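You operate a simulated robot arm through the tools that you are given. There is no shell and no other tool.

You are at the controls of a simulated robot arm. One attempt, no reset.

TASK
Set the controls near the small bench top. At the end: the tension dial one is turned to mark 2; the tension dial two is turned to mark 4; the tension dial four is turned to mark 4; the tension dial three is turned to mark 4; whatever was shut is shut again. Leave all else as you found it, and nothing knocked over.

The check looks at the end state, three seconds after you hand in, the way a careful person would. Anything else that was tipped, shoved, dropped, spilled or broken makes it a failure.

THE ROBOT
A 7-joint arm with a two-finger gripper, fixed in place. Base frame: the origin is at the foot of the arm, x ahead of it, y to its left, z up. Lengths are in mm, angles in degrees, forces in N, time in s.
With the tool pointing down near the work surface it reaches from about 100 to 500 mm from the base axis. Its first joint turns from -166.0 to 166.0 degrees. Payload 1.2 kg.
The tool frame sits at the grasp point between the pads (the TCP): z along the fingers, y along the line on which they close. The tips reach 22 mm beyond it. The gripper opens to 92 mm; its body begins 65 mm behind the TCP.
Orientation is that of the tool frame in the base frame, as [roll, pitch, yaw] about the fixed x, y, z axes, in that order (R = Rz(yaw) Ry(pitch) Rx(roll)). With the fingers straight down and closing along the base's y, the tool's x points along the base's -x, its y along +y and its z along -z.

THE INTERFACE
- The arm moves only by the tool drive_tool. Its argument "deltas" is a list that holds one entry, the list of rows, each a list of 7 numbers: the shift along the tool's x, y, z in mm, then the turn, a rotation vector about the tool's x, y, z in degrees, then the opening, from 0 (shut) to 1 (fully open). In form: [[[x, y, z, wx, wy, wz, hand], ...]]. A call has 1 to 20 rows; each row shifts and turns the commanded pose from where the row before left it, along the tool's axes as they then stand. A row lasts 0.2 s, in which the tool goes at most 50 mm and 8.6 degrees; a call with a longer step from one row to the next is refused whole, and so is a gripper value outside its range. Where a pose cannot be reached the arm comes as near as it can. A force on the tool above 40 N (or 10 N above the force at the start of the call, whichever is more), or a blocked arm, ends the call early, and 0.2 s more pass. Each finger travels about 143.6 mm/s and halts on what it meets, pressing with about 26 N; the grip force reading is that of the motor and also rises with nothing between the fingers. The clock runs only during rows and for 0.2 s after the last one: add rows that do not move to give the fingers time. The reply holds the time, the measured pose of the TCP, the force on the tool along the base axes, the opening and the grip force, in the units named above and with some noise, with the torque about the TCP (base axes, N m) and any sound that the robot's microphone picked up, and new pictures: "pictures" is both (left out), scene, wrist or none.
- Cameras (640 x 400 px; columns grow to the right, rows downward): "scene" is fixed at [54.5, 646, 874]; the picture's right is [-0.91, -0.41, 0.00], its down [-0.25, 0.55, -0.79] and it looks along [0.33, -0.72, -0.61] (base axes); focal length 317 px, centre (320, 200). "wrist" rides on the gripper at [71, 19, -102] in the tool frame; the picture's right is [-0.26, 0.97, 0.00], its down [-0.75, -0.20, -0.63] and it looks along [-0.60, -0.16, 0.78] (tool axes); focal length 280 px, centre (320, 200). There is no depth. A picture from a camera that has moved, and an enlarged one, comes with that camera's place and axes in the base frame and with its lens. The place of the scene camera against the robot may be out by one fixed shift of up to 12 mm in any direction.
- close_up(camera, box): a new picture of the part [left, top, right, bottom] of that camera's present view, enlarged. It takes no simulated time.
- finish_job(): hands the job in; it is judged then, once.

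Places have to be worked out from the pictures, the camera data and where the tool is seen. Open the gripper and draw the arm clear of the work before you hand the job in, unless the task says otherwise.

The tools are called after "Request:" as name(argument=value, ...) on one line, values as JSON. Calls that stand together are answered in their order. drive_tool: Moves the arm, as the interface text tells. Its arguments: {"type":"object","properties":{"deltas":{"type":"array"},"pictures":{"type":"string","enum":["both","scene","wrist","none"]}},"required":["deltas"]} The other tools are called the same way: close_up (camera, box) takes an enlarged picture of a part of a camera's view; finish_job () hands the job in.

At the start:

```text
time_s: 0.0
tool_pos: [268.3, 47.6, 513.6]
tool_rot: [180.0, 0.1, 180.0]
ft_force: [0.4, 0.5, 0.4]
torque: [-0.01, 0.01, 0.0]
finger_gap: 92.0
gripper_force: 0.0
```

scene: 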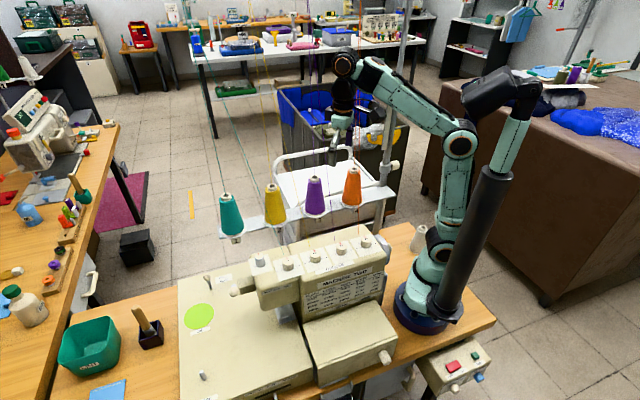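
wrist: 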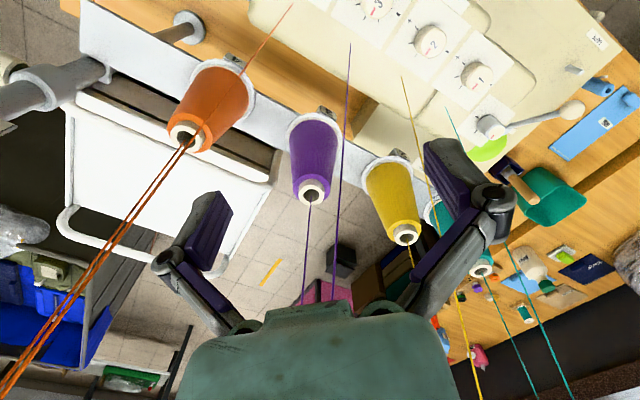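

I begin by looking closely at the machine and its dials in both views before moving anything.

Request:
close_up(camera="scene", box=[220, 220, 420, 345])

Request:
close_up(camera="wrist", box=[300, 0, 540, 150])

Request:
close_up(camera="scene", box=[180, 240, 500, 400])

```text
3.20 times, centred on (320, 282) of scene
camera zoom: at [54.5, 646.0, 874.0], right [-0.91, -0.41, 0.0], down [-0.25, 0.55, -0.79], along [0.33, -0.72, -0.61], focal length 1013 px, centre (320, -64)
```

zoom: 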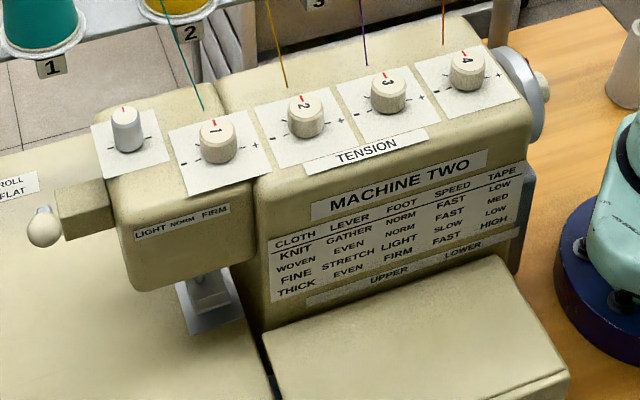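

```text
2.67 times, centred on (420, 75) of wrist
camera zoom: at [197.1, 65.9, 617.0], right [0.26, 0.97, 0.0], down [0.75, -0.21, 0.63], along [0.6, -0.16, -0.78], focal length 748 px, centre (53, 533)
```

zoom: 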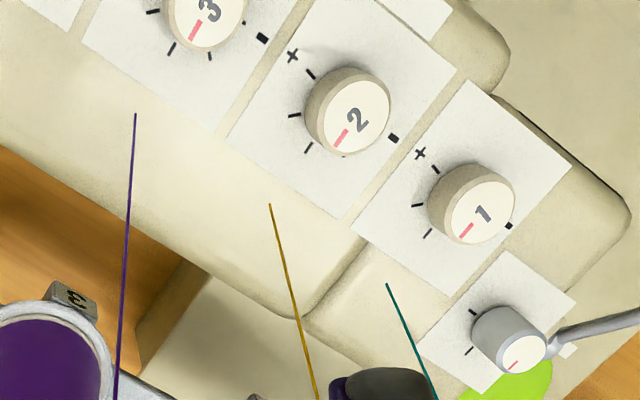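

```text
2.00 times, centred on (340, 320) of scene
camera zoom: at [54.5, 646.0, 874.0], right [-0.91, -0.41, 0.0], down [-0.25, 0.55, -0.79], along [0.33, -0.72, -0.61], focal length 633 px, centre (280, -40)
```

zoom: 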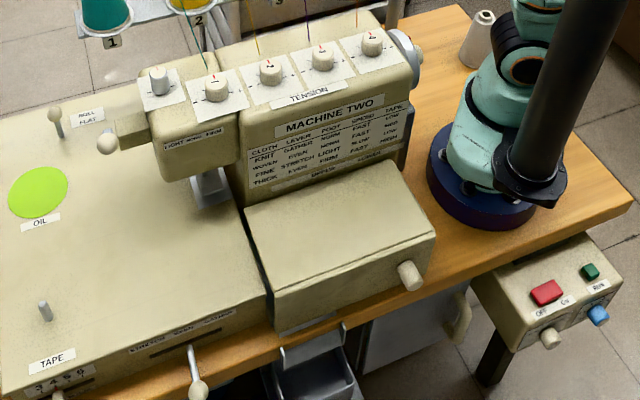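

The dials sit on top of the machine head, each with ticks between "-" and "+". I look closer to read the tick layout and where the pointers stand now, and see where the threads run.

Request:
close_up(camera="wrist", box=[400, 10, 512, 80])

Request:
close_up(camera="wrist", box=[440, 40, 552, 110])

Request:
close_up(camera="wrist", box=[310, 0, 422, 70])

Request:
close_up(camera="scene", box=[200, 40, 400, 165])

Request:
close_up(camera="scene", box=[270, 230, 350, 280])

Request:
close_up(camera="scene", box=[310, 220, 390, 270])

```text
5.71 times, centred on (456, 45) of wrist
camera zoom: at [197.1, 65.9, 617.0], right [0.26, 0.97, 0.0], down [0.75, -0.21, 0.63], along [0.6, -0.16, -0.78], focal length 1602 px, centre (-457, 1086)
```

zoom: 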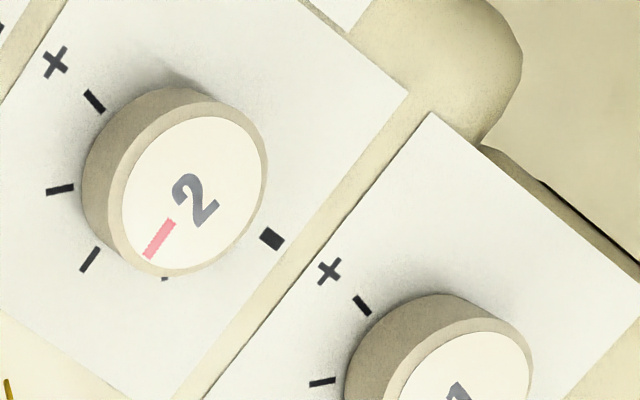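

```text
5.71 times, centred on (496, 75) of wrist
camera zoom: at [197.1, 65.9, 617.0], right [0.26, 0.97, 0.0], down [0.75, -0.21, 0.63], along [0.6, -0.16, -0.78], focal length 1602 px, centre (-686, 914)
```

zoom: 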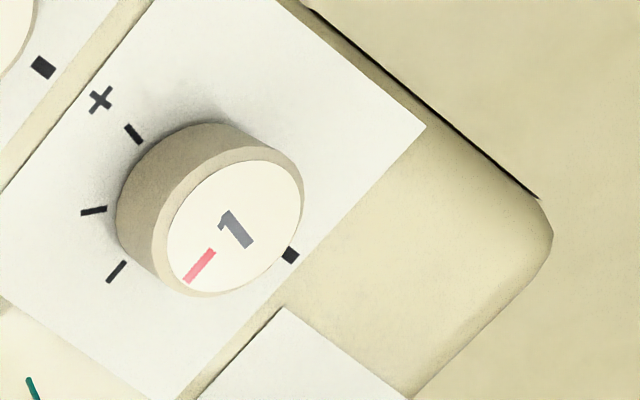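

```text
5.71 times, centred on (366, 35) of wrist
camera zoom: at [197.1, 65.9, 617.0], right [0.26, 0.97, 0.0], down [0.75, -0.21, 0.63], along [0.6, -0.16, -0.78], focal length 1602 px, centre (57, 1143)
```

zoom: 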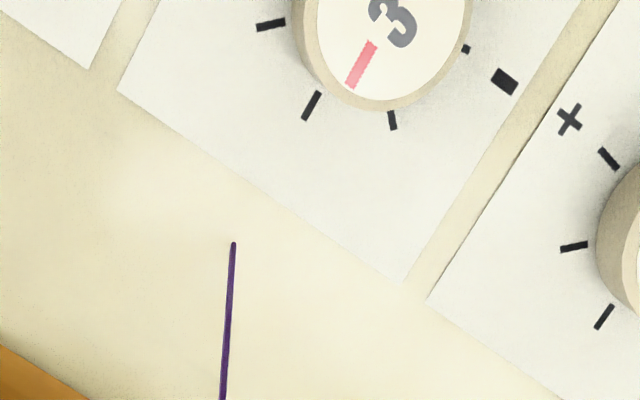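

```text
3.20 times, centred on (300, 102) of scene
camera zoom: at [54.5, 646.0, 874.0], right [-0.91, -0.41, 0.0], down [-0.25, 0.55, -0.79], along [0.33, -0.72, -0.61], focal length 1013 px, centre (384, 512)
```

zoom: 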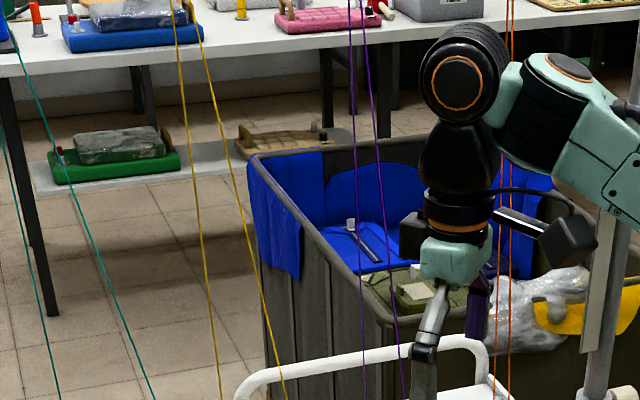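

```text
8.00 times, centred on (310, 255) of scene
camera zoom: at [54.5, 646.0, 874.0], right [-0.91, -0.41, 0.0], down [-0.25, 0.55, -0.79], along [0.33, -0.72, -0.61], focal length 2533 px, centre (400, -240)
```

zoom: 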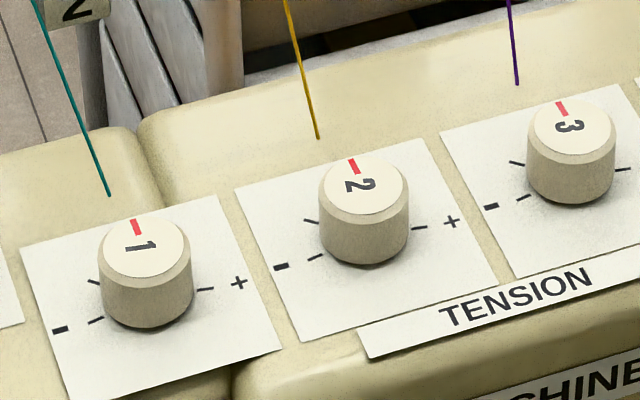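

```text
8.00 times, centred on (350, 245) of scene
camera zoom: at [54.5, 646.0, 874.0], right [-0.91, -0.41, 0.0], down [-0.25, 0.55, -0.79], along [0.33, -0.72, -0.61], focal length 2533 px, centre (80, -160)
```

zoom: 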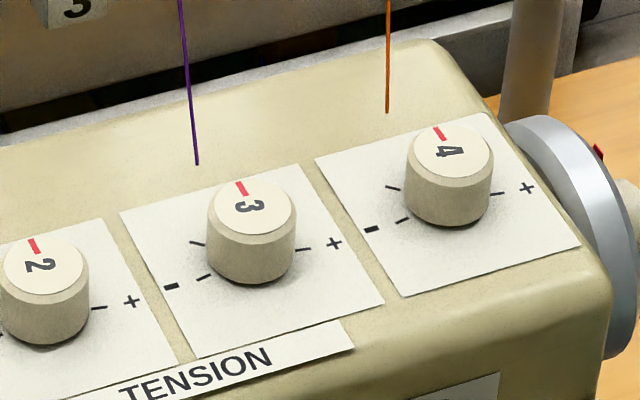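

Five ticks seem to run from "-" (left, seen from the front) round the back to "+", all pointers now near the middle tick; dial 1 is near (332, 222, ~285) and dial 4 near (189, 66, ~285). The threads rise behind the dials, so I shift the hand toward the machine's front, away from them, and yaw it so the camera is at the front side and the fingers close along the dial row.

Request:
drive_tool(deltas=[[[13, 12, 0, 0, 0, 0, 1], [13, 12, 0, 0, 0, 0, 1], [13, 12, 0, 0, 0, 0, 1], [12, 11, 0, 0, 0, 0, 1], [0, 0, 0, 0, 0, 8.5, 1], [0, 0, 0, 0, 0, 8.5, 1], [0, 0, 0, 0, 0, 8.5, 1], [0, 0, 0, 0, 0, 8.5, 1], [0, 0, 0, 0, 0, 8.5, 1], [0, 0, 0, 0, 0, 0, 1]]], pictures="both")

```text
time_s: 2.2
tool_pos: [218.4, 94.9, 513.5]
tool_rot: [179.9, 0.1, 137.4]
ft_force: [0.5, 0.7, 0.1]
torque: [0.02, -0.03, -0.01]
finger_gap: 92.3
gripper_force: 0.1
camera wrist: at [177.9, 156.0, 617.2], right [0.85, 0.53, 0.0], down [0.41, -0.66, 0.63], along [0.33, -0.53, -0.78], focal length 280 px, centre (320, 200)
```

scene: 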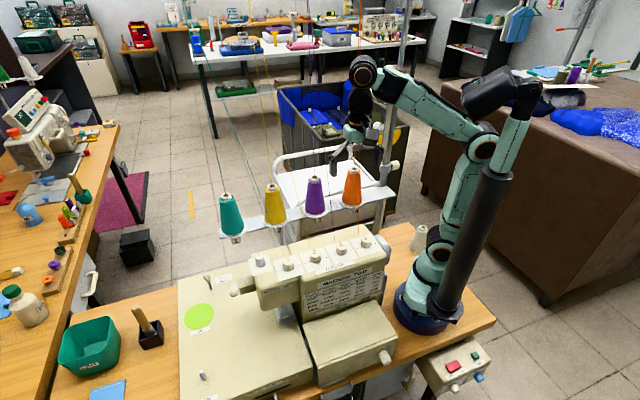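
wrist: 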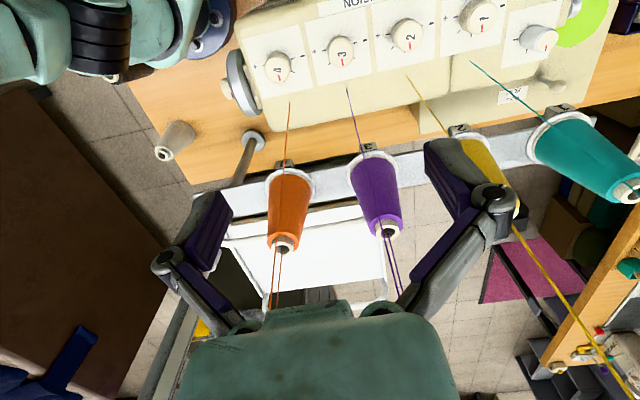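

All four dials are now in the wrist view. I zoom in on each to read ticks and pointers.

Request:
close_up(camera="wrist", box=[240, 20, 400, 120])

Request:
close_up(camera="wrist", box=[370, 0, 530, 100])

Request:
close_up(camera="scene", box=[0, 0, 320, 200])

Request:
close_up(camera="scene", box=[290, 260, 410, 335])

```text
4.00 times, centred on (320, 70) of wrist
camera zoom: at [177.9, 156.0, 617.2], right [0.85, 0.53, 0.0], down [0.41, -0.66, 0.63], along [0.33, -0.53, -0.78], focal length 1122 px, centre (320, 720)
```

zoom: 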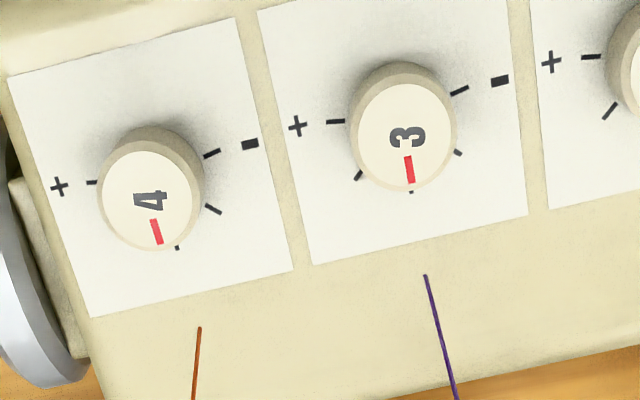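

```text
4.00 times, centred on (450, 50) of wrist
camera zoom: at [177.9, 156.0, 617.2], right [0.85, 0.53, 0.0], down [0.41, -0.66, 0.63], along [0.33, -0.53, -0.78], focal length 1122 px, centre (-200, 800)
```

zoom: 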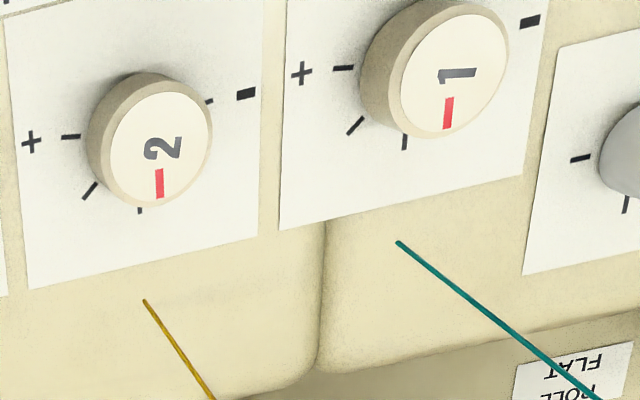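

```text
2.00 times, centred on (160, 100) of scene
camera zoom: at [54.5, 646.0, 874.0], right [-0.91, -0.41, 0.0], down [-0.25, 0.55, -0.79], along [0.33, -0.72, -0.61], focal length 633 px, centre (640, 400)
```

zoom: 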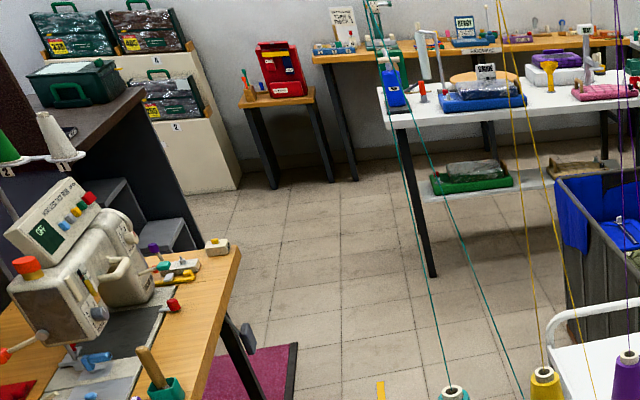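

```text
5.33 times, centred on (350, 298) of scene
camera zoom: at [54.5, 646.0, 874.0], right [-0.91, -0.41, 0.0], down [-0.25, 0.55, -0.79], along [0.33, -0.72, -0.61], focal length 1689 px, centre (160, -320)
```

zoom: 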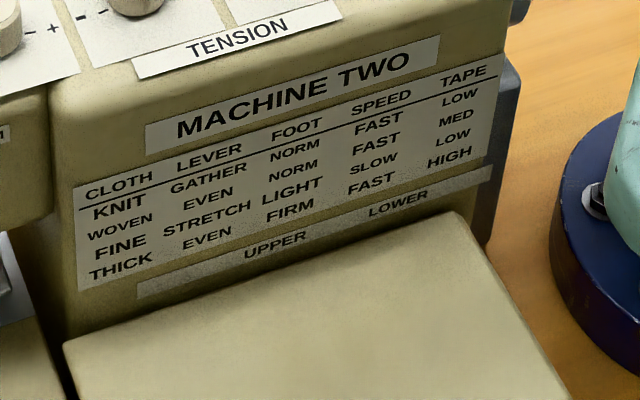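

The ticks are five per dial, spaced roughly 50°, with all pointers on the middle one (mark 3 counting from "-"); triangulating the two wrist views puts the knob tops at z≈300 and centres near D4 (183,66), D3 (231,114), D2 (279,163), D1 (328,212). I narrow the fingers so they clear neighbouring knobs, and go above dial 3 at z≈400, yawed for a symmetric turn.

Request:
drive_tool(deltas=[[[1, 5.6, 28, 0, 0, 0, 0.55], [1, 5.6, 28, 0, 0, 0, 0.55], [1, 5.6, 28, 0, 0, 0, 0.55], [1, 5.6, 28, 0, 0, 0, 0.55], [0, 0, 0, 0, 0, -7.5, 0.55], [0, 0, 0, 0, 0, -7.5, 0.55], [0, 0, 0, 0, 0, -7.5, 0.55], [0, 0, 0, 0, 0, 0, 0.55]]], pictures="both")

```text
time_s: 4.0
tool_pos: [230.7, 114.4, 403.0]
tool_rot: [179.9, 0.1, 160.1]
ft_force: [0.2, 0.9, 1.1]
torque: [-0.01, 0.01, 0.02]
finger_gap: 50.3
gripper_force: 0.1
camera wrist: at [169.3, 155.1, 504.9], right [0.58, 0.82, 0.0], down [0.64, -0.45, 0.63], along [0.51, -0.36, -0.78], focal length 280 px, centre (320, 200)
```

scene: 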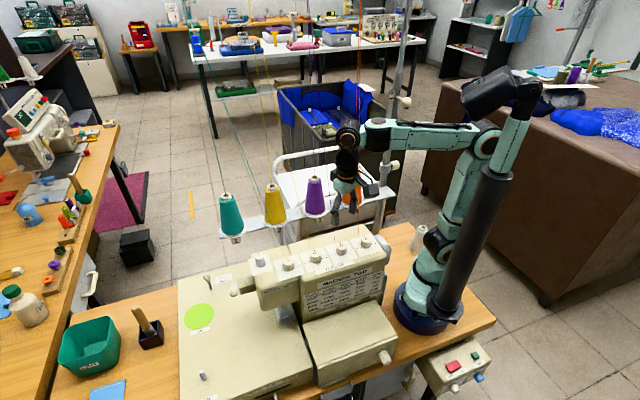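
wrist: 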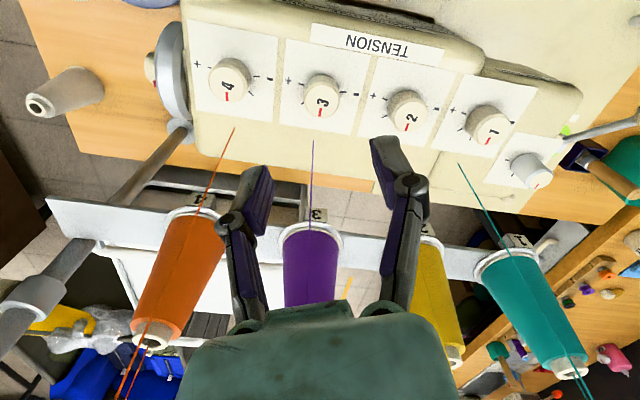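

The tool axis sits nearly over dial 3. I zoom in for a precise centre and tick angles.

Request:
close_up(camera="wrist", box=[272, 65, 368, 125])

Request:
close_up(camera="wrist", box=[180, 50, 276, 110])

Request:
close_up(camera="scene", box=[300, 110, 460, 210])

```text
6.67 times, centred on (320, 95) of wrist
camera zoom: at [169.3, 155.1, 504.9], right [0.58, 0.82, 0.0], down [0.64, -0.45, 0.63], along [0.51, -0.36, -0.78], focal length 1869 px, centre (320, 900)
```

zoom: 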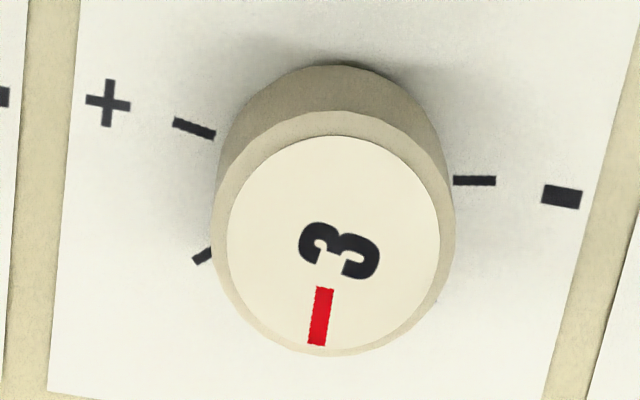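

```text
6.67 times, centred on (228, 80) of wrist
camera zoom: at [169.3, 155.1, 504.9], right [0.58, 0.82, 0.0], down [0.64, -0.45, 0.63], along [0.51, -0.36, -0.78], focal length 1869 px, centre (933, 1000)
```

zoom: 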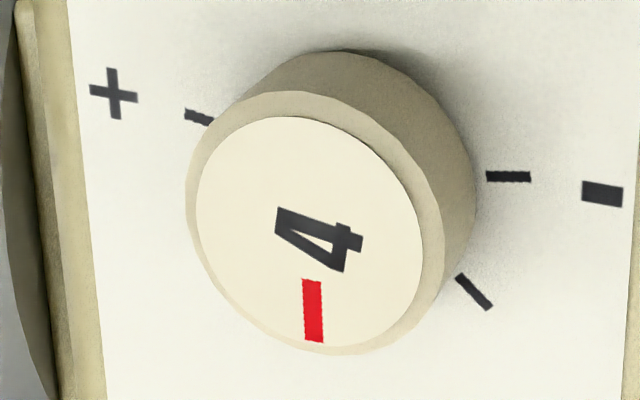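

```text
4.00 times, centred on (380, 160) of scene
camera zoom: at [54.5, 646.0, 874.0], right [-0.91, -0.41, 0.0], down [-0.25, 0.55, -0.79], along [0.33, -0.72, -0.61], focal length 1267 px, centre (80, 360)
```

zoom: 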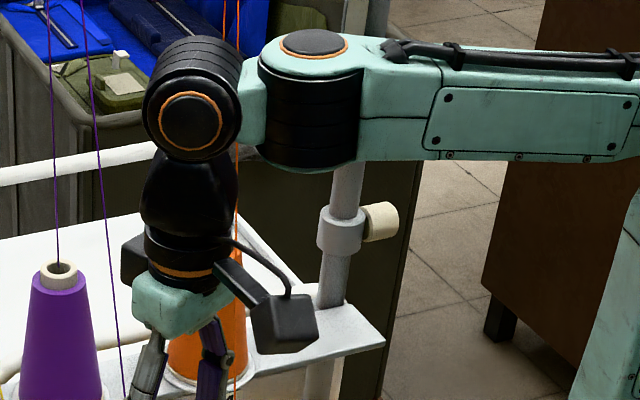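

Dial 3's centre works out at about (230, 114.4), right under the tool; knob-top height is between 292 and 300. I descend to about z=345 to refine the height before enclosing the knob.

Request:
drive_tool(deltas=[[[0, 0, 15, 0, 0, 0, 0.55], [0, 0, 15, 0, 0, 0, 0.55], [0, 0, 15, 0, 0, 0, 0.55], [0, 0, 13, 0, 0, 0, 0.55], [0, 0, 0, 0, 0, 0, 0.55]]], pictures="both")

```text
time_s: 5.2
tool_pos: [229.8, 115.3, 344.1]
tool_rot: [179.9, 0.1, 160.0]
ft_force: [0.0, 0.3, 0.5]
torque: [-0.01, 0.03, 0.0]
finger_gap: 50.6
gripper_force: 0.0
camera wrist: at [169.3, 155.1, 447.2], right [0.58, 0.82, 0.0], down [0.64, -0.45, 0.63], along [0.51, -0.36, -0.78], focal length 280 px, centre (320, 200)
```

scene: 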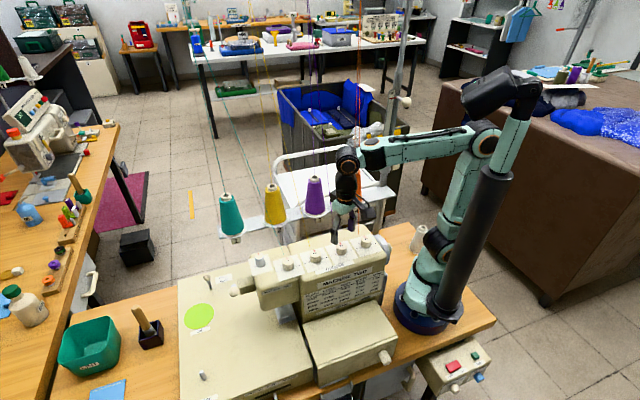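
wrist: 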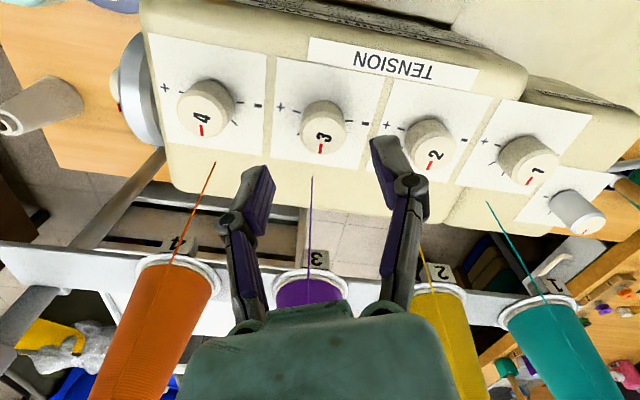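

I zoom in at the new height to triangulate the knob top against the earlier view.

Request:
close_up(camera="wrist", box=[256, 80, 384, 160])

Request:
close_up(camera="scene", box=[290, 170, 418, 250])

```text
5.00 times, centred on (320, 120) of wrist
camera zoom: at [169.3, 155.1, 447.2], right [0.58, 0.82, 0.0], down [0.64, -0.45, 0.63], along [0.51, -0.36, -0.78], focal length 1402 px, centre (320, 600)
```

zoom: 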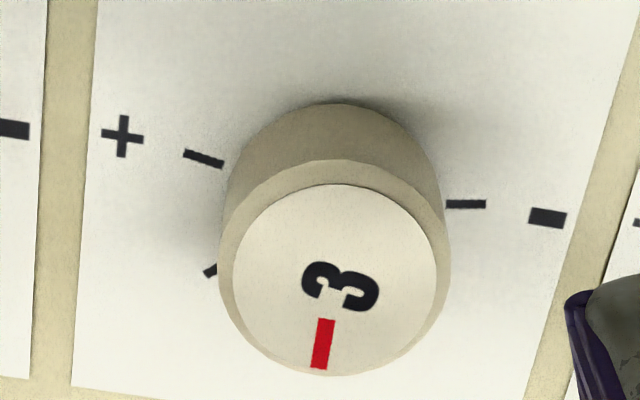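

```text
5.00 times, centred on (354, 210) of scene
camera zoom: at [54.5, 646.0, 874.0], right [-0.91, -0.41, 0.0], down [-0.25, 0.55, -0.79], along [0.33, -0.72, -0.61], focal length 1583 px, centre (150, 150)
```

zoom: 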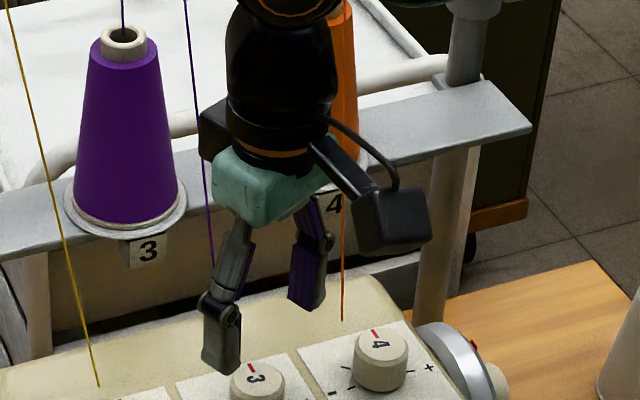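

Triangulating these two views gives knob top z≈291, plate ≈271, and the knob centre offset about 3 mm in +x from the tool axis. I correct that and lower until the fingertips are around z≈283, straddling the knob.

Request:
drive_tool(deltas=[[[-2.5, 1, 0, 0, 0, 0, 0.55], [0, 0, 12, 0, 0, 0, 0.55], [0, 0, 12, 0, 0, 0, 0.55], [0, 0, 8, 0, 0, 0, 0.55], [0, 0, 8, 0, 0, 0, 0.55], [0, 0, 0, 0, 0, 0, 0.55]]], pictures="both")

Request:
close_up(camera="wrist", box=[240, 100, 400, 200])

Request:
close_up(camera="scene", box=[290, 190, 418, 270])

```text
time_s: 6.6
tool_pos: [233.9, 114.9, 302.8]
tool_rot: [179.9, 0.1, 160.1]
ft_force: [-0.2, 0.8, -0.7]
torque: [0.0, -0.04, 0.01]
finger_gap: 50.7
gripper_force: 0.0
camera wrist: at [172.5, 155.7, 406.7], right [0.58, 0.82, 0.0], down [0.64, -0.45, 0.63], along [0.51, -0.36, -0.78], focal length 280 px, centre (320, 200)
```

scene: 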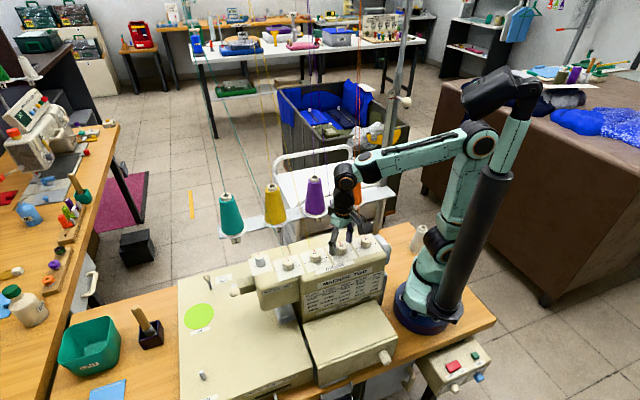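
wrist: 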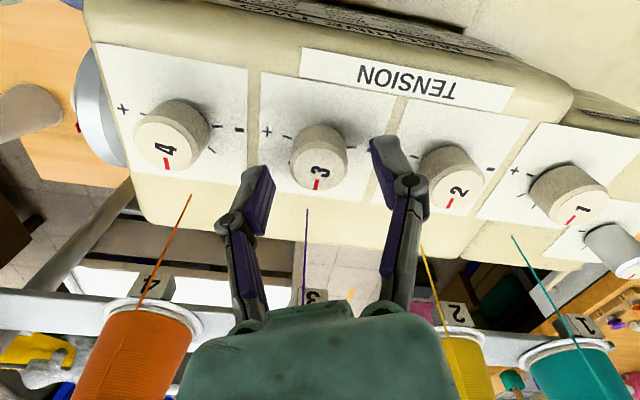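

```text
4.00 times, centred on (320, 150) of wrist
camera zoom: at [172.5, 155.7, 406.7], right [0.58, 0.82, 0.0], down [0.64, -0.45, 0.63], along [0.51, -0.36, -0.78], focal length 1122 px, centre (320, 400)
```

zoom: 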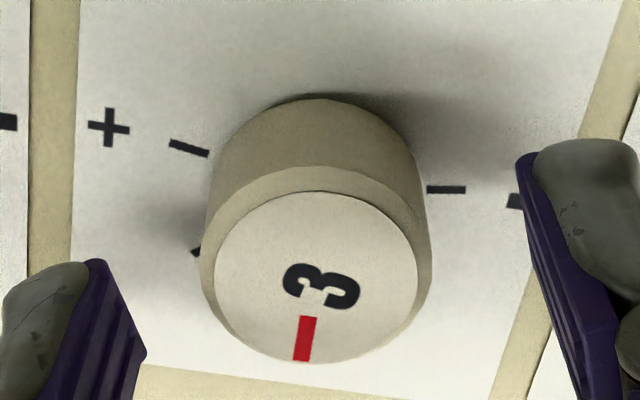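

```text
5.00 times, centred on (354, 230) of scene
camera zoom: at [54.5, 646.0, 874.0], right [-0.91, -0.41, 0.0], down [-0.25, 0.55, -0.79], along [0.33, -0.72, -0.61], focal length 1583 px, centre (150, 50)
```

zoom: 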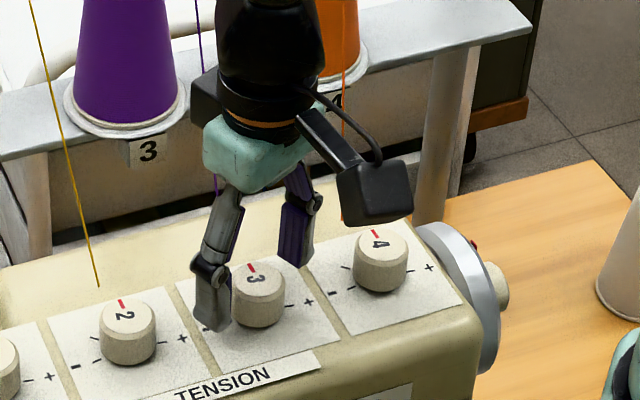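

The fingers straddle the knob and it's centred to within a millimetre (knob at ≈(232.3,113.6), tool axis (232.8,113.7)). I lower 3 mm more and close gently on it.

Request:
drive_tool(deltas=[[[0, 0, 3, 0, 0, 0, 0.55], [0, 0, 0, 0, 0, 0, 0.4], [0, 0, 0, 0, 0, 0, 0.3], [0, 0, 0, 0, 0, 0, 0.2], [0, 0, 0, 0, 0, 0, 0.2]]], pictures="wrist")

Request:
close_up(camera="wrist", box=[240, 100, 400, 200])

Request:
close_up(camera="scene", box=[290, 190, 418, 270])

```text
time_s: 7.8
tool_pos: [232.7, 114.3, 300.2]
tool_rot: [179.9, 0.1, 160.1]
ft_force: [-1.1, -1.1, 0.0]
torque: [0.01, 0.06, 0.01]
finger_gap: 27.3
gripper_force: 28.1
camera wrist: at [172.3, 155.7, 403.8], right [0.58, 0.82, 0.0], down [0.64, -0.45, 0.63], along [0.51, -0.36, -0.78], focal length 280 px, centre (320, 200)
```

wrist: 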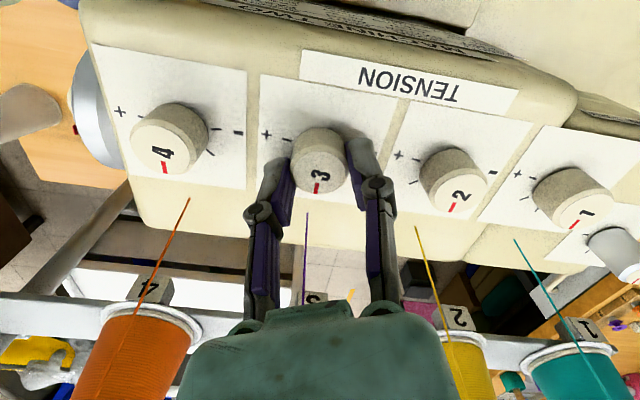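

```text
4.00 times, centred on (320, 150) of wrist
camera zoom: at [172.3, 155.7, 403.8], right [0.58, 0.82, 0.0], down [0.64, -0.45, 0.63], along [0.51, -0.36, -0.78], focal length 1122 px, centre (320, 400)
```

zoom: 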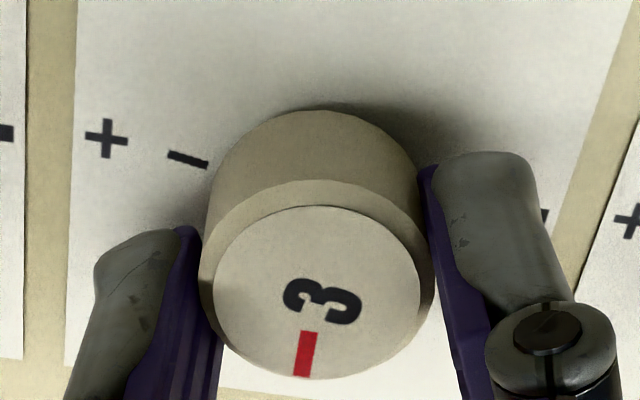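

```text
5.00 times, centred on (354, 230) of scene
camera zoom: at [54.5, 646.0, 874.0], right [-0.91, -0.41, 0.0], down [-0.25, 0.55, -0.79], along [0.33, -0.72, -0.61], focal length 1583 px, centre (150, 50)
```

zoom: 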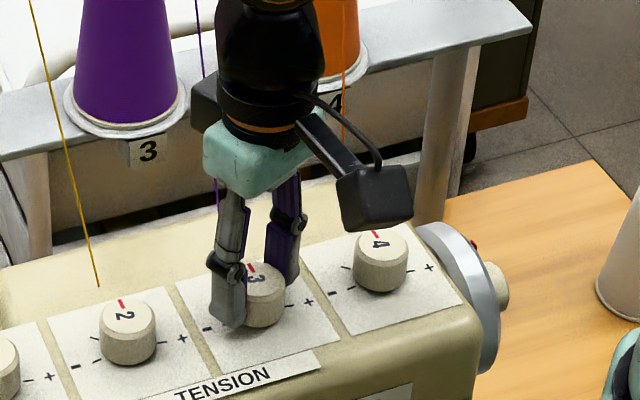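

The knob is gripped at 27.3 mm with balanced forces. I turn it clockwise (toward "+") about half a mark first, checking the torque and that the knob follows.

Request:
drive_tool(deltas=[[[0, 0, 0, 0, 0, 6, 0.2], [0, 0, 0, 0, 0, 6, 0.2], [0, 0, 0, 0, 0, 6, 0.2], [0, 0, 0, 0, 0, 6, 0.2], [0, 0, 0, 0, 0, 0, 0.2]]], pictures="wrist")

Request:
close_up(camera="wrist", box=[240, 100, 400, 200])

```text
time_s: 9.0
tool_pos: [233.0, 113.4, 300.9]
tool_rot: [179.9, 0.1, 135.9]
ft_force: [-13.0, -2.2, -0.1]
torque: [-0.09, 0.31, 0.01]
finger_gap: 27.6
gripper_force: 28.1
camera wrist: at [194.7, 176.1, 403.8], right [0.86, 0.51, 0.0], down [0.4, -0.67, 0.62], along [0.32, -0.54, -0.78], focal length 280 px, centre (320, 200)
```

wrist: 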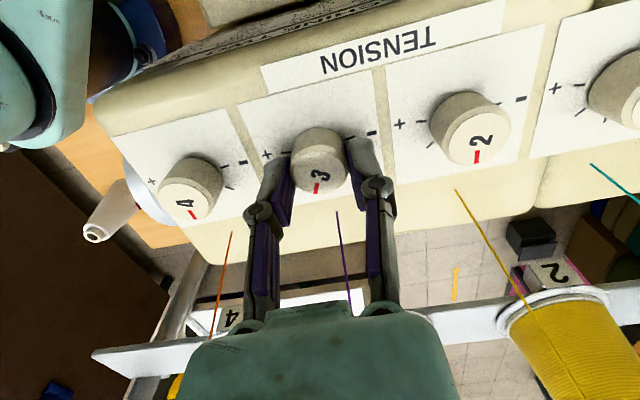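

```text
4.00 times, centred on (320, 150) of wrist
camera zoom: at [194.7, 176.1, 403.8], right [0.86, 0.51, 0.0], down [0.4, -0.67, 0.62], along [0.32, -0.54, -0.78], focal length 1122 px, centre (320, 400)
```

zoom: 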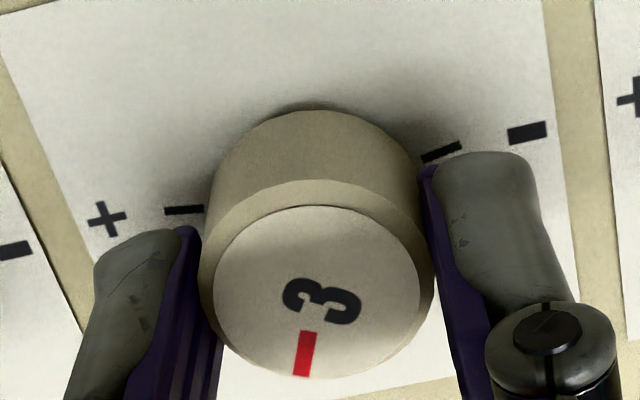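

The knob turns with the hand (pointer fixed in the hand's view) but a -13 N side force in x has built up, so the axis is slightly off. I ease the tool ~1 mm toward -x and see how the force responds.

Request:
drive_tool(deltas=[[[0.7, -0.7, 0, 0, 0, 0, 0.2], [0, 0, 0, 0, 0, 0, 0.2]]], pictures="none")

```text
time_s: 9.6
tool_pos: [232.0, 113.9, 300.0]
tool_rot: [179.8, 0.1, 136.0]
ft_force: [1.5, -6.0, -13.5]
torque: [-0.06, 0.04, 0.02]
finger_gap: 27.4
gripper_force: 27.8
```

The x force is gone but z now reads -13.5 N; I hold still one step to see whether that's transient.

Request:
drive_tool(deltas=[[[0, 0, 0, 0, 0, 0, 0.2], [0, 0, 0, 0, 0, 0, 0.2]]], pictures="none")

```text
time_s: 10.2
tool_pos: [232.9, 115.2, 301.0]
tool_rot: [180.0, 0.1, 135.9]
ft_force: [9.5, -8.5, -18.7]
torque: [-0.24, -0.36, 0.02]
finger_gap: 27.8
gripper_force: 27.7
```

Forces are creeping (z -19 N, meaning the tool strains upward against the knob), so I ease 1 mm down and slightly back in x while continuing the turn a little.

Request:
drive_tool(deltas=[[[-0.3, 0.3, 0.8, 0, 0, 6, 0.2], [0, 0, 0, 0, 0, 6, 0.2], [0, 0, 0, 0, 0, 0, 0.2]]], pictures="wrist")

Request:
close_up(camera="wrist", box=[240, 100, 400, 200])

```text
time_s: 11.0
tool_pos: [232.7, 114.6, 301.7]
tool_rot: [179.9, -0.1, 123.8]
ft_force: [-0.9, -21.3, 10.3]
torque: [-0.35, 0.1, 0.01]
finger_gap: 27.5
gripper_force: 28.0
camera wrist: at [208.2, 182.3, 403.9], right [0.95, 0.32, 0.0], down [0.25, -0.74, 0.62], along [0.2, -0.59, -0.78], focal length 280 px, centre (320, 200)
```

wrist: 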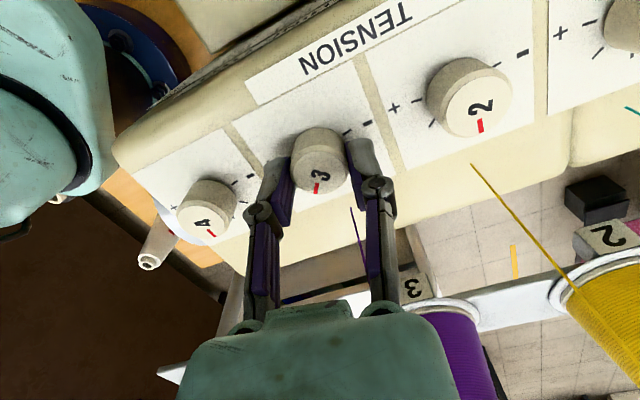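

```text
4.00 times, centred on (320, 150) of wrist
camera zoom: at [208.2, 182.3, 403.9], right [0.95, 0.32, 0.0], down [0.25, -0.74, 0.62], along [0.2, -0.59, -0.78], focal length 1122 px, centre (320, 400)
```

zoom: 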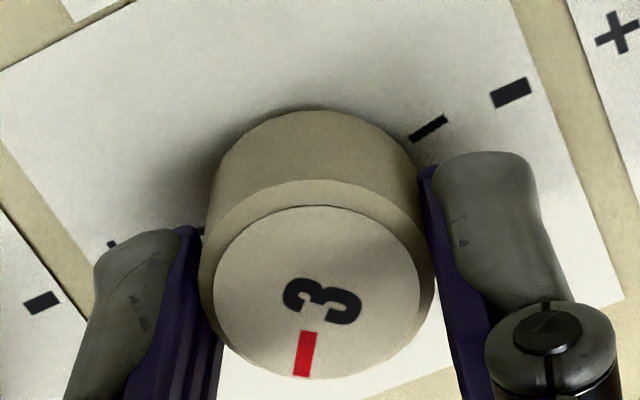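

The turn is at 36° and the knob follows with a -21 N y force; I ease 1 mm toward -y and finish the remaining ~15°.

Request:
drive_tool(deltas=[[[-0.8, -0.5, -0.4, 0, 0, 5, 0.2], [0, 0, 0, 0, 0, 5, 0.2], [0, 0, 0, 0, 0, 5, 0.2], [0, 0, 0, 0, 0, 0, 0.2]]], pictures="wrist")

Request:
close_up(camera="wrist", box=[240, 100, 400, 200])

Request:
close_up(camera="scene", box=[290, 190, 418, 270])

```text
time_s: 12.0
tool_pos: [231.6, 112.8, 300.6]
tool_rot: [180.0, 0.0, 108.9]
ft_force: [-6.0, -10.8, 15.3]
torque: [-0.09, 0.15, 0.01]
finger_gap: 27.5
gripper_force: 28.4
camera wrist: at [226.4, 185.7, 404.0], right [1.0, 0.07, 0.0], down [0.05, -0.78, 0.62], along [0.04, -0.62, -0.78], focal length 280 px, centre (320, 200)
```

wrist: 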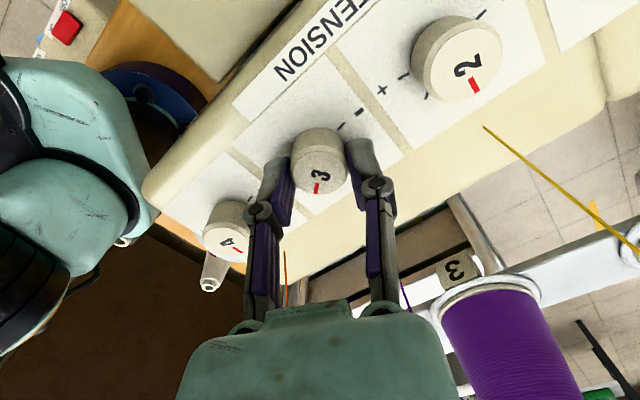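

```text
4.00 times, centred on (320, 150) of wrist
camera zoom: at [226.4, 185.7, 404.0], right [1.0, 0.07, 0.0], down [0.05, -0.78, 0.62], along [0.04, -0.62, -0.78], focal length 1122 px, centre (320, 400)
```

zoom: 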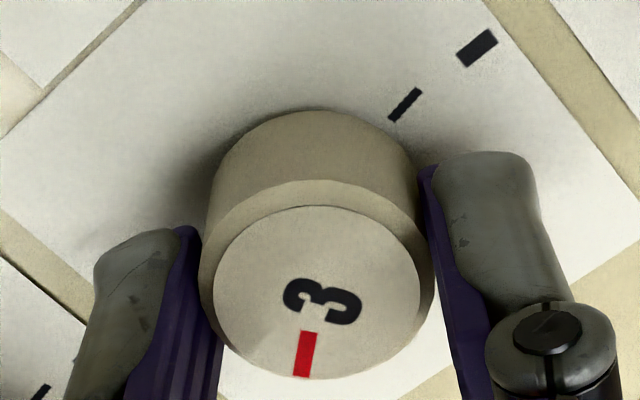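

```text
5.00 times, centred on (354, 230) of scene
camera zoom: at [54.5, 646.0, 874.0], right [-0.91, -0.41, 0.0], down [-0.25, 0.55, -0.79], along [0.33, -0.72, -0.61], focal length 1583 px, centre (150, 50)
```

zoom: 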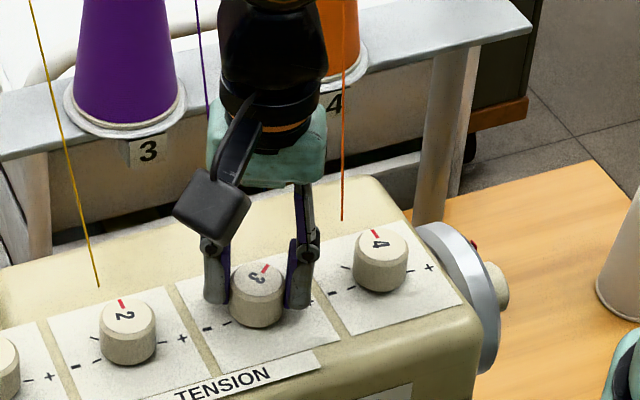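

The pointer has moved with the hand by ~51°. I release and rise straight up to check where it ended relative to tick 4.

Request:
drive_tool(deltas=[[[0, 0, 0, 0, 0, 0, 0.4], [0, 0, 0, 0, 0, 0, 0.55], [0, 0, 0, 0, 0, 0, 0.55], [0, 0, -15, 0, 0, 0, 0.55], [0, 0, -15, 0, 0, 0, 0.55], [0, 0, -20, 0, 0, 0, 0.55], [0, 0, -20, 0, 0, 0, 0.55], [0, 0, -20, 0, 0, 0, 0.55], [0, 0, 0, 0, 0, 0, 0.55]]], pictures="both")

Request:
close_up(camera="wrist", box=[256, 60, 384, 140])

Request:
close_up(camera="scene", box=[302, 220, 382, 270])

```text
time_s: 14.0
tool_pos: [232.1, 112.5, 389.7]
tool_rot: [179.9, 0.0, 108.9]
ft_force: [-0.8, 0.0, -0.9]
torque: [0.01, 0.0, -0.01]
finger_gap: 50.6
gripper_force: 0.1
camera wrist: at [226.7, 185.3, 493.4], right [1.0, 0.07, 0.0], down [0.05, -0.78, 0.62], along [0.04, -0.62, -0.78], focal length 280 px, centre (320, 200)
```

scene: 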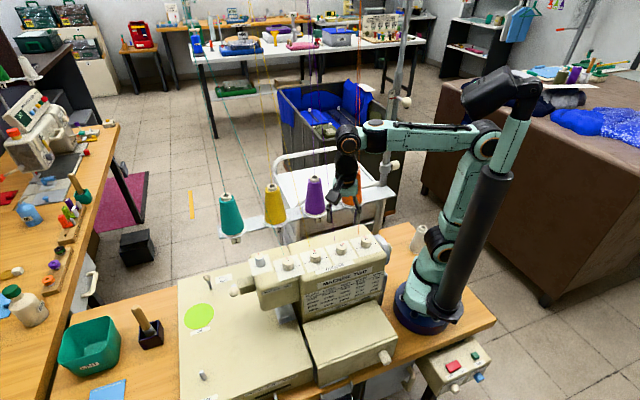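
wrist: 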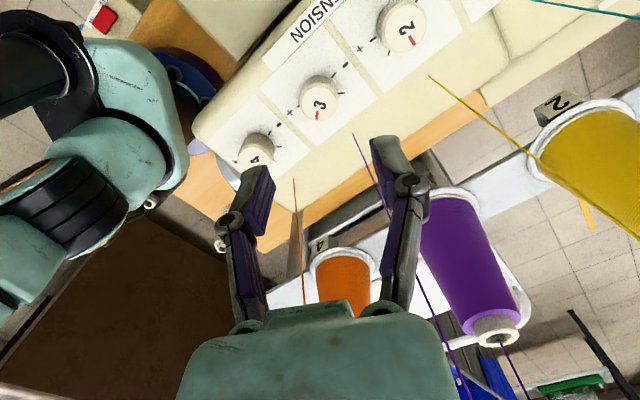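

```text
5.00 times, centred on (320, 100) of wrist
camera zoom: at [226.7, 185.3, 493.4], right [1.0, 0.07, 0.0], down [0.05, -0.78, 0.62], along [0.04, -0.62, -0.78], focal length 1402 px, centre (320, 700)
```

zoom: 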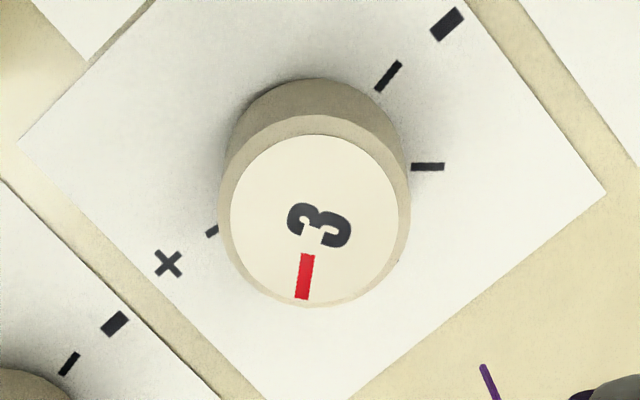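

```text
8.00 times, centred on (342, 245) of scene
camera zoom: at [54.5, 646.0, 874.0], right [-0.91, -0.41, 0.0], down [-0.25, 0.55, -0.79], along [0.33, -0.72, -0.61], focal length 2533 px, centre (144, -160)
```

zoom: 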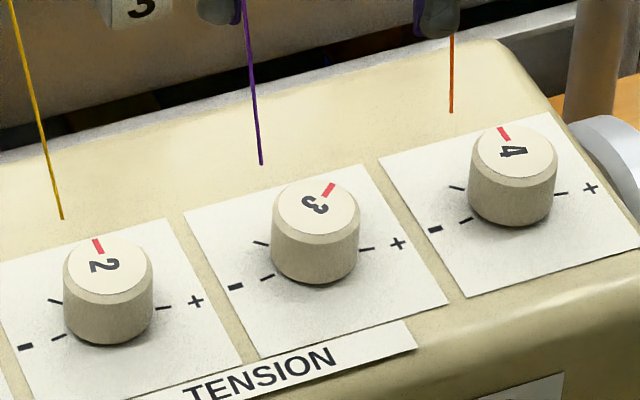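

Dial 3's pointer now measures about -96° against tick 4 at about -97°, so it's on mark 4. I yaw back to the start angle and move above dial 4, estimated at (182.5, 63.4).

Request:
drive_tool(deltas=[[[0, 0, 0, 0, 0, -8.5, 0.55], [0, 0, 0, 0, 0, -8.5, 0.55], [0, 0, 0, 0, 0, -8.5, 0.55], [0, 0, 0, 0, 0, -8.5, 0.55], [0, 0, 0, 0, 0, -8.5, 0.55], [0, 0, 0, 0, 0, -8.5, 0.55], [7.4, -15.9, 0, 0, 0, 0, 0.55], [7.4, -15.9, 0, 0, 0, 0, 0.55], [7.4, -15.9, 0, 0, 0, 0, 0.55], [7.4, -15.9, 0, 0, 0, 0, 0.55], [0, 0, 0, 0, 0, 0, 0.55]]], pictures="both")

Request:
close_up(camera="wrist", box=[256, 60, 384, 140])

```text
time_s: 16.4
tool_pos: [183.2, 63.2, 390.5]
tool_rot: [179.9, 0.1, 160.0]
ft_force: [0.4, -0.4, 0.9]
torque: [0.01, -0.02, 0.03]
finger_gap: 50.6
gripper_force: 0.1
camera wrist: at [121.8, 104.5, 493.7], right [0.58, 0.82, 0.0], down [0.64, -0.45, 0.63], along [0.51, -0.36, -0.78], focal length 280 px, centre (320, 200)
```

scene: 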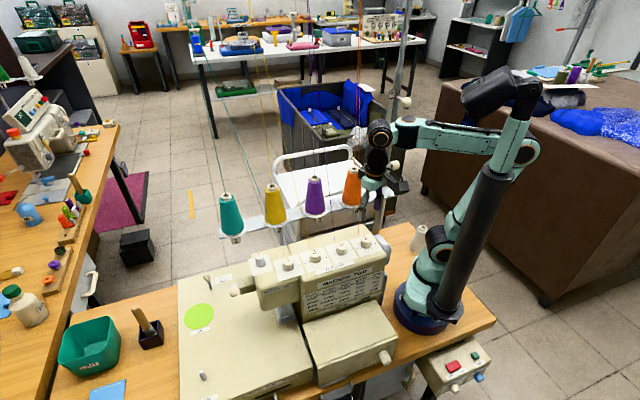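
wrist: 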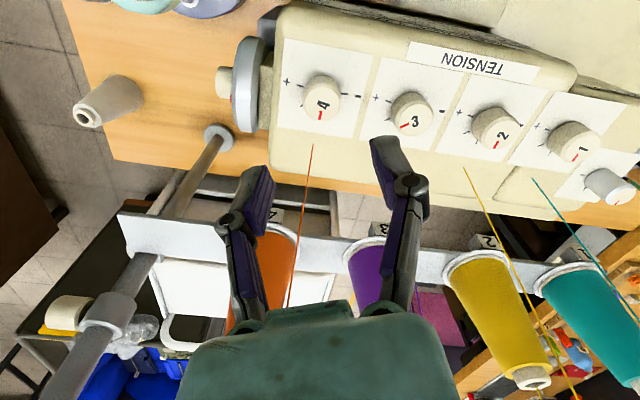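

```text
5.00 times, centred on (320, 100) of wrist
camera zoom: at [121.8, 104.5, 493.7], right [0.58, 0.82, 0.0], down [0.64, -0.45, 0.63], along [0.51, -0.36, -0.78], focal length 1402 px, centre (320, 700)
```

zoom: 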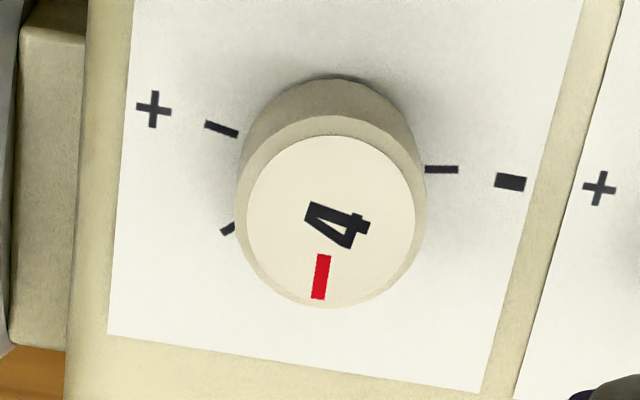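

Dial 4's centre comes out at (182.7, 63.8), about 1.3 mm in +y from the tool axis. I correct that, narrow the fingers a bit more for the handwheel side, and descend to a height for a check before straddling.

Request:
drive_tool(deltas=[[[0, 1.2, 0, 0, 0, 0, 0.45], [0, 0, 20, 0, 0, 0, 0.45], [0, 0, 20, 0, 0, 0, 0.45], [0, 0, 20, 0, 0, 0, 0.45], [0, 0, 10, 0, 0, 0, 0.45], [0, 0, 0, 0, 0, 0, 0.45]]], pictures="wrist")

Request:
close_up(camera="wrist", box=[240, 90, 400, 190])

Request:
close_up(camera="scene", box=[310, 170, 438, 250])

```text
time_s: 17.8
tool_pos: [182.8, 64.7, 322.2]
tool_rot: [180.0, 0.1, 160.0]
ft_force: [-0.5, 1.1, -0.3]
torque: [0.0, -0.04, -0.01]
finger_gap: 41.2
gripper_force: 0.2
camera wrist: at [122.5, 106.1, 423.9], right [0.58, 0.82, 0.0], down [0.64, -0.45, 0.63], along [0.51, -0.36, -0.78], focal length 280 px, centre (320, 200)
```

wrist: 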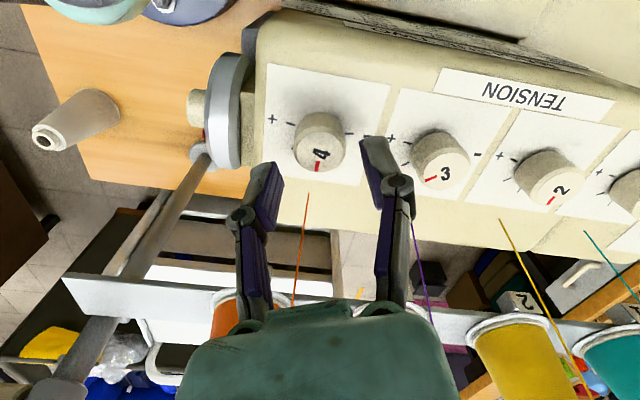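

```text
4.00 times, centred on (320, 140) of wrist
camera zoom: at [122.5, 106.1, 423.9], right [0.58, 0.82, 0.0], down [0.64, -0.45, 0.63], along [0.51, -0.36, -0.78], focal length 1122 px, centre (320, 440)
```

zoom: 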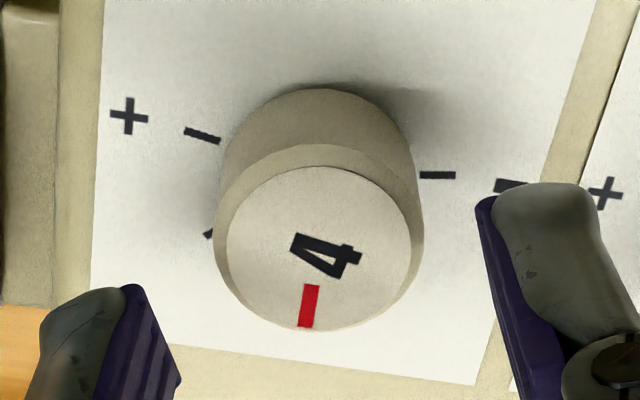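

```text
5.00 times, centred on (374, 210) of scene
camera zoom: at [54.5, 646.0, 874.0], right [-0.91, -0.41, 0.0], down [-0.25, 0.55, -0.79], along [0.33, -0.72, -0.61], focal length 1583 px, centre (50, 150)
```

zoom: 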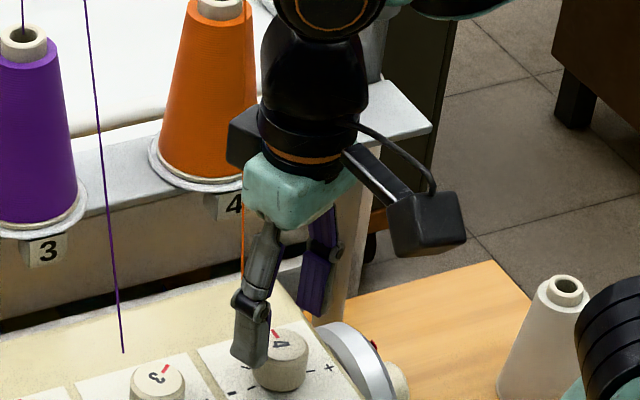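

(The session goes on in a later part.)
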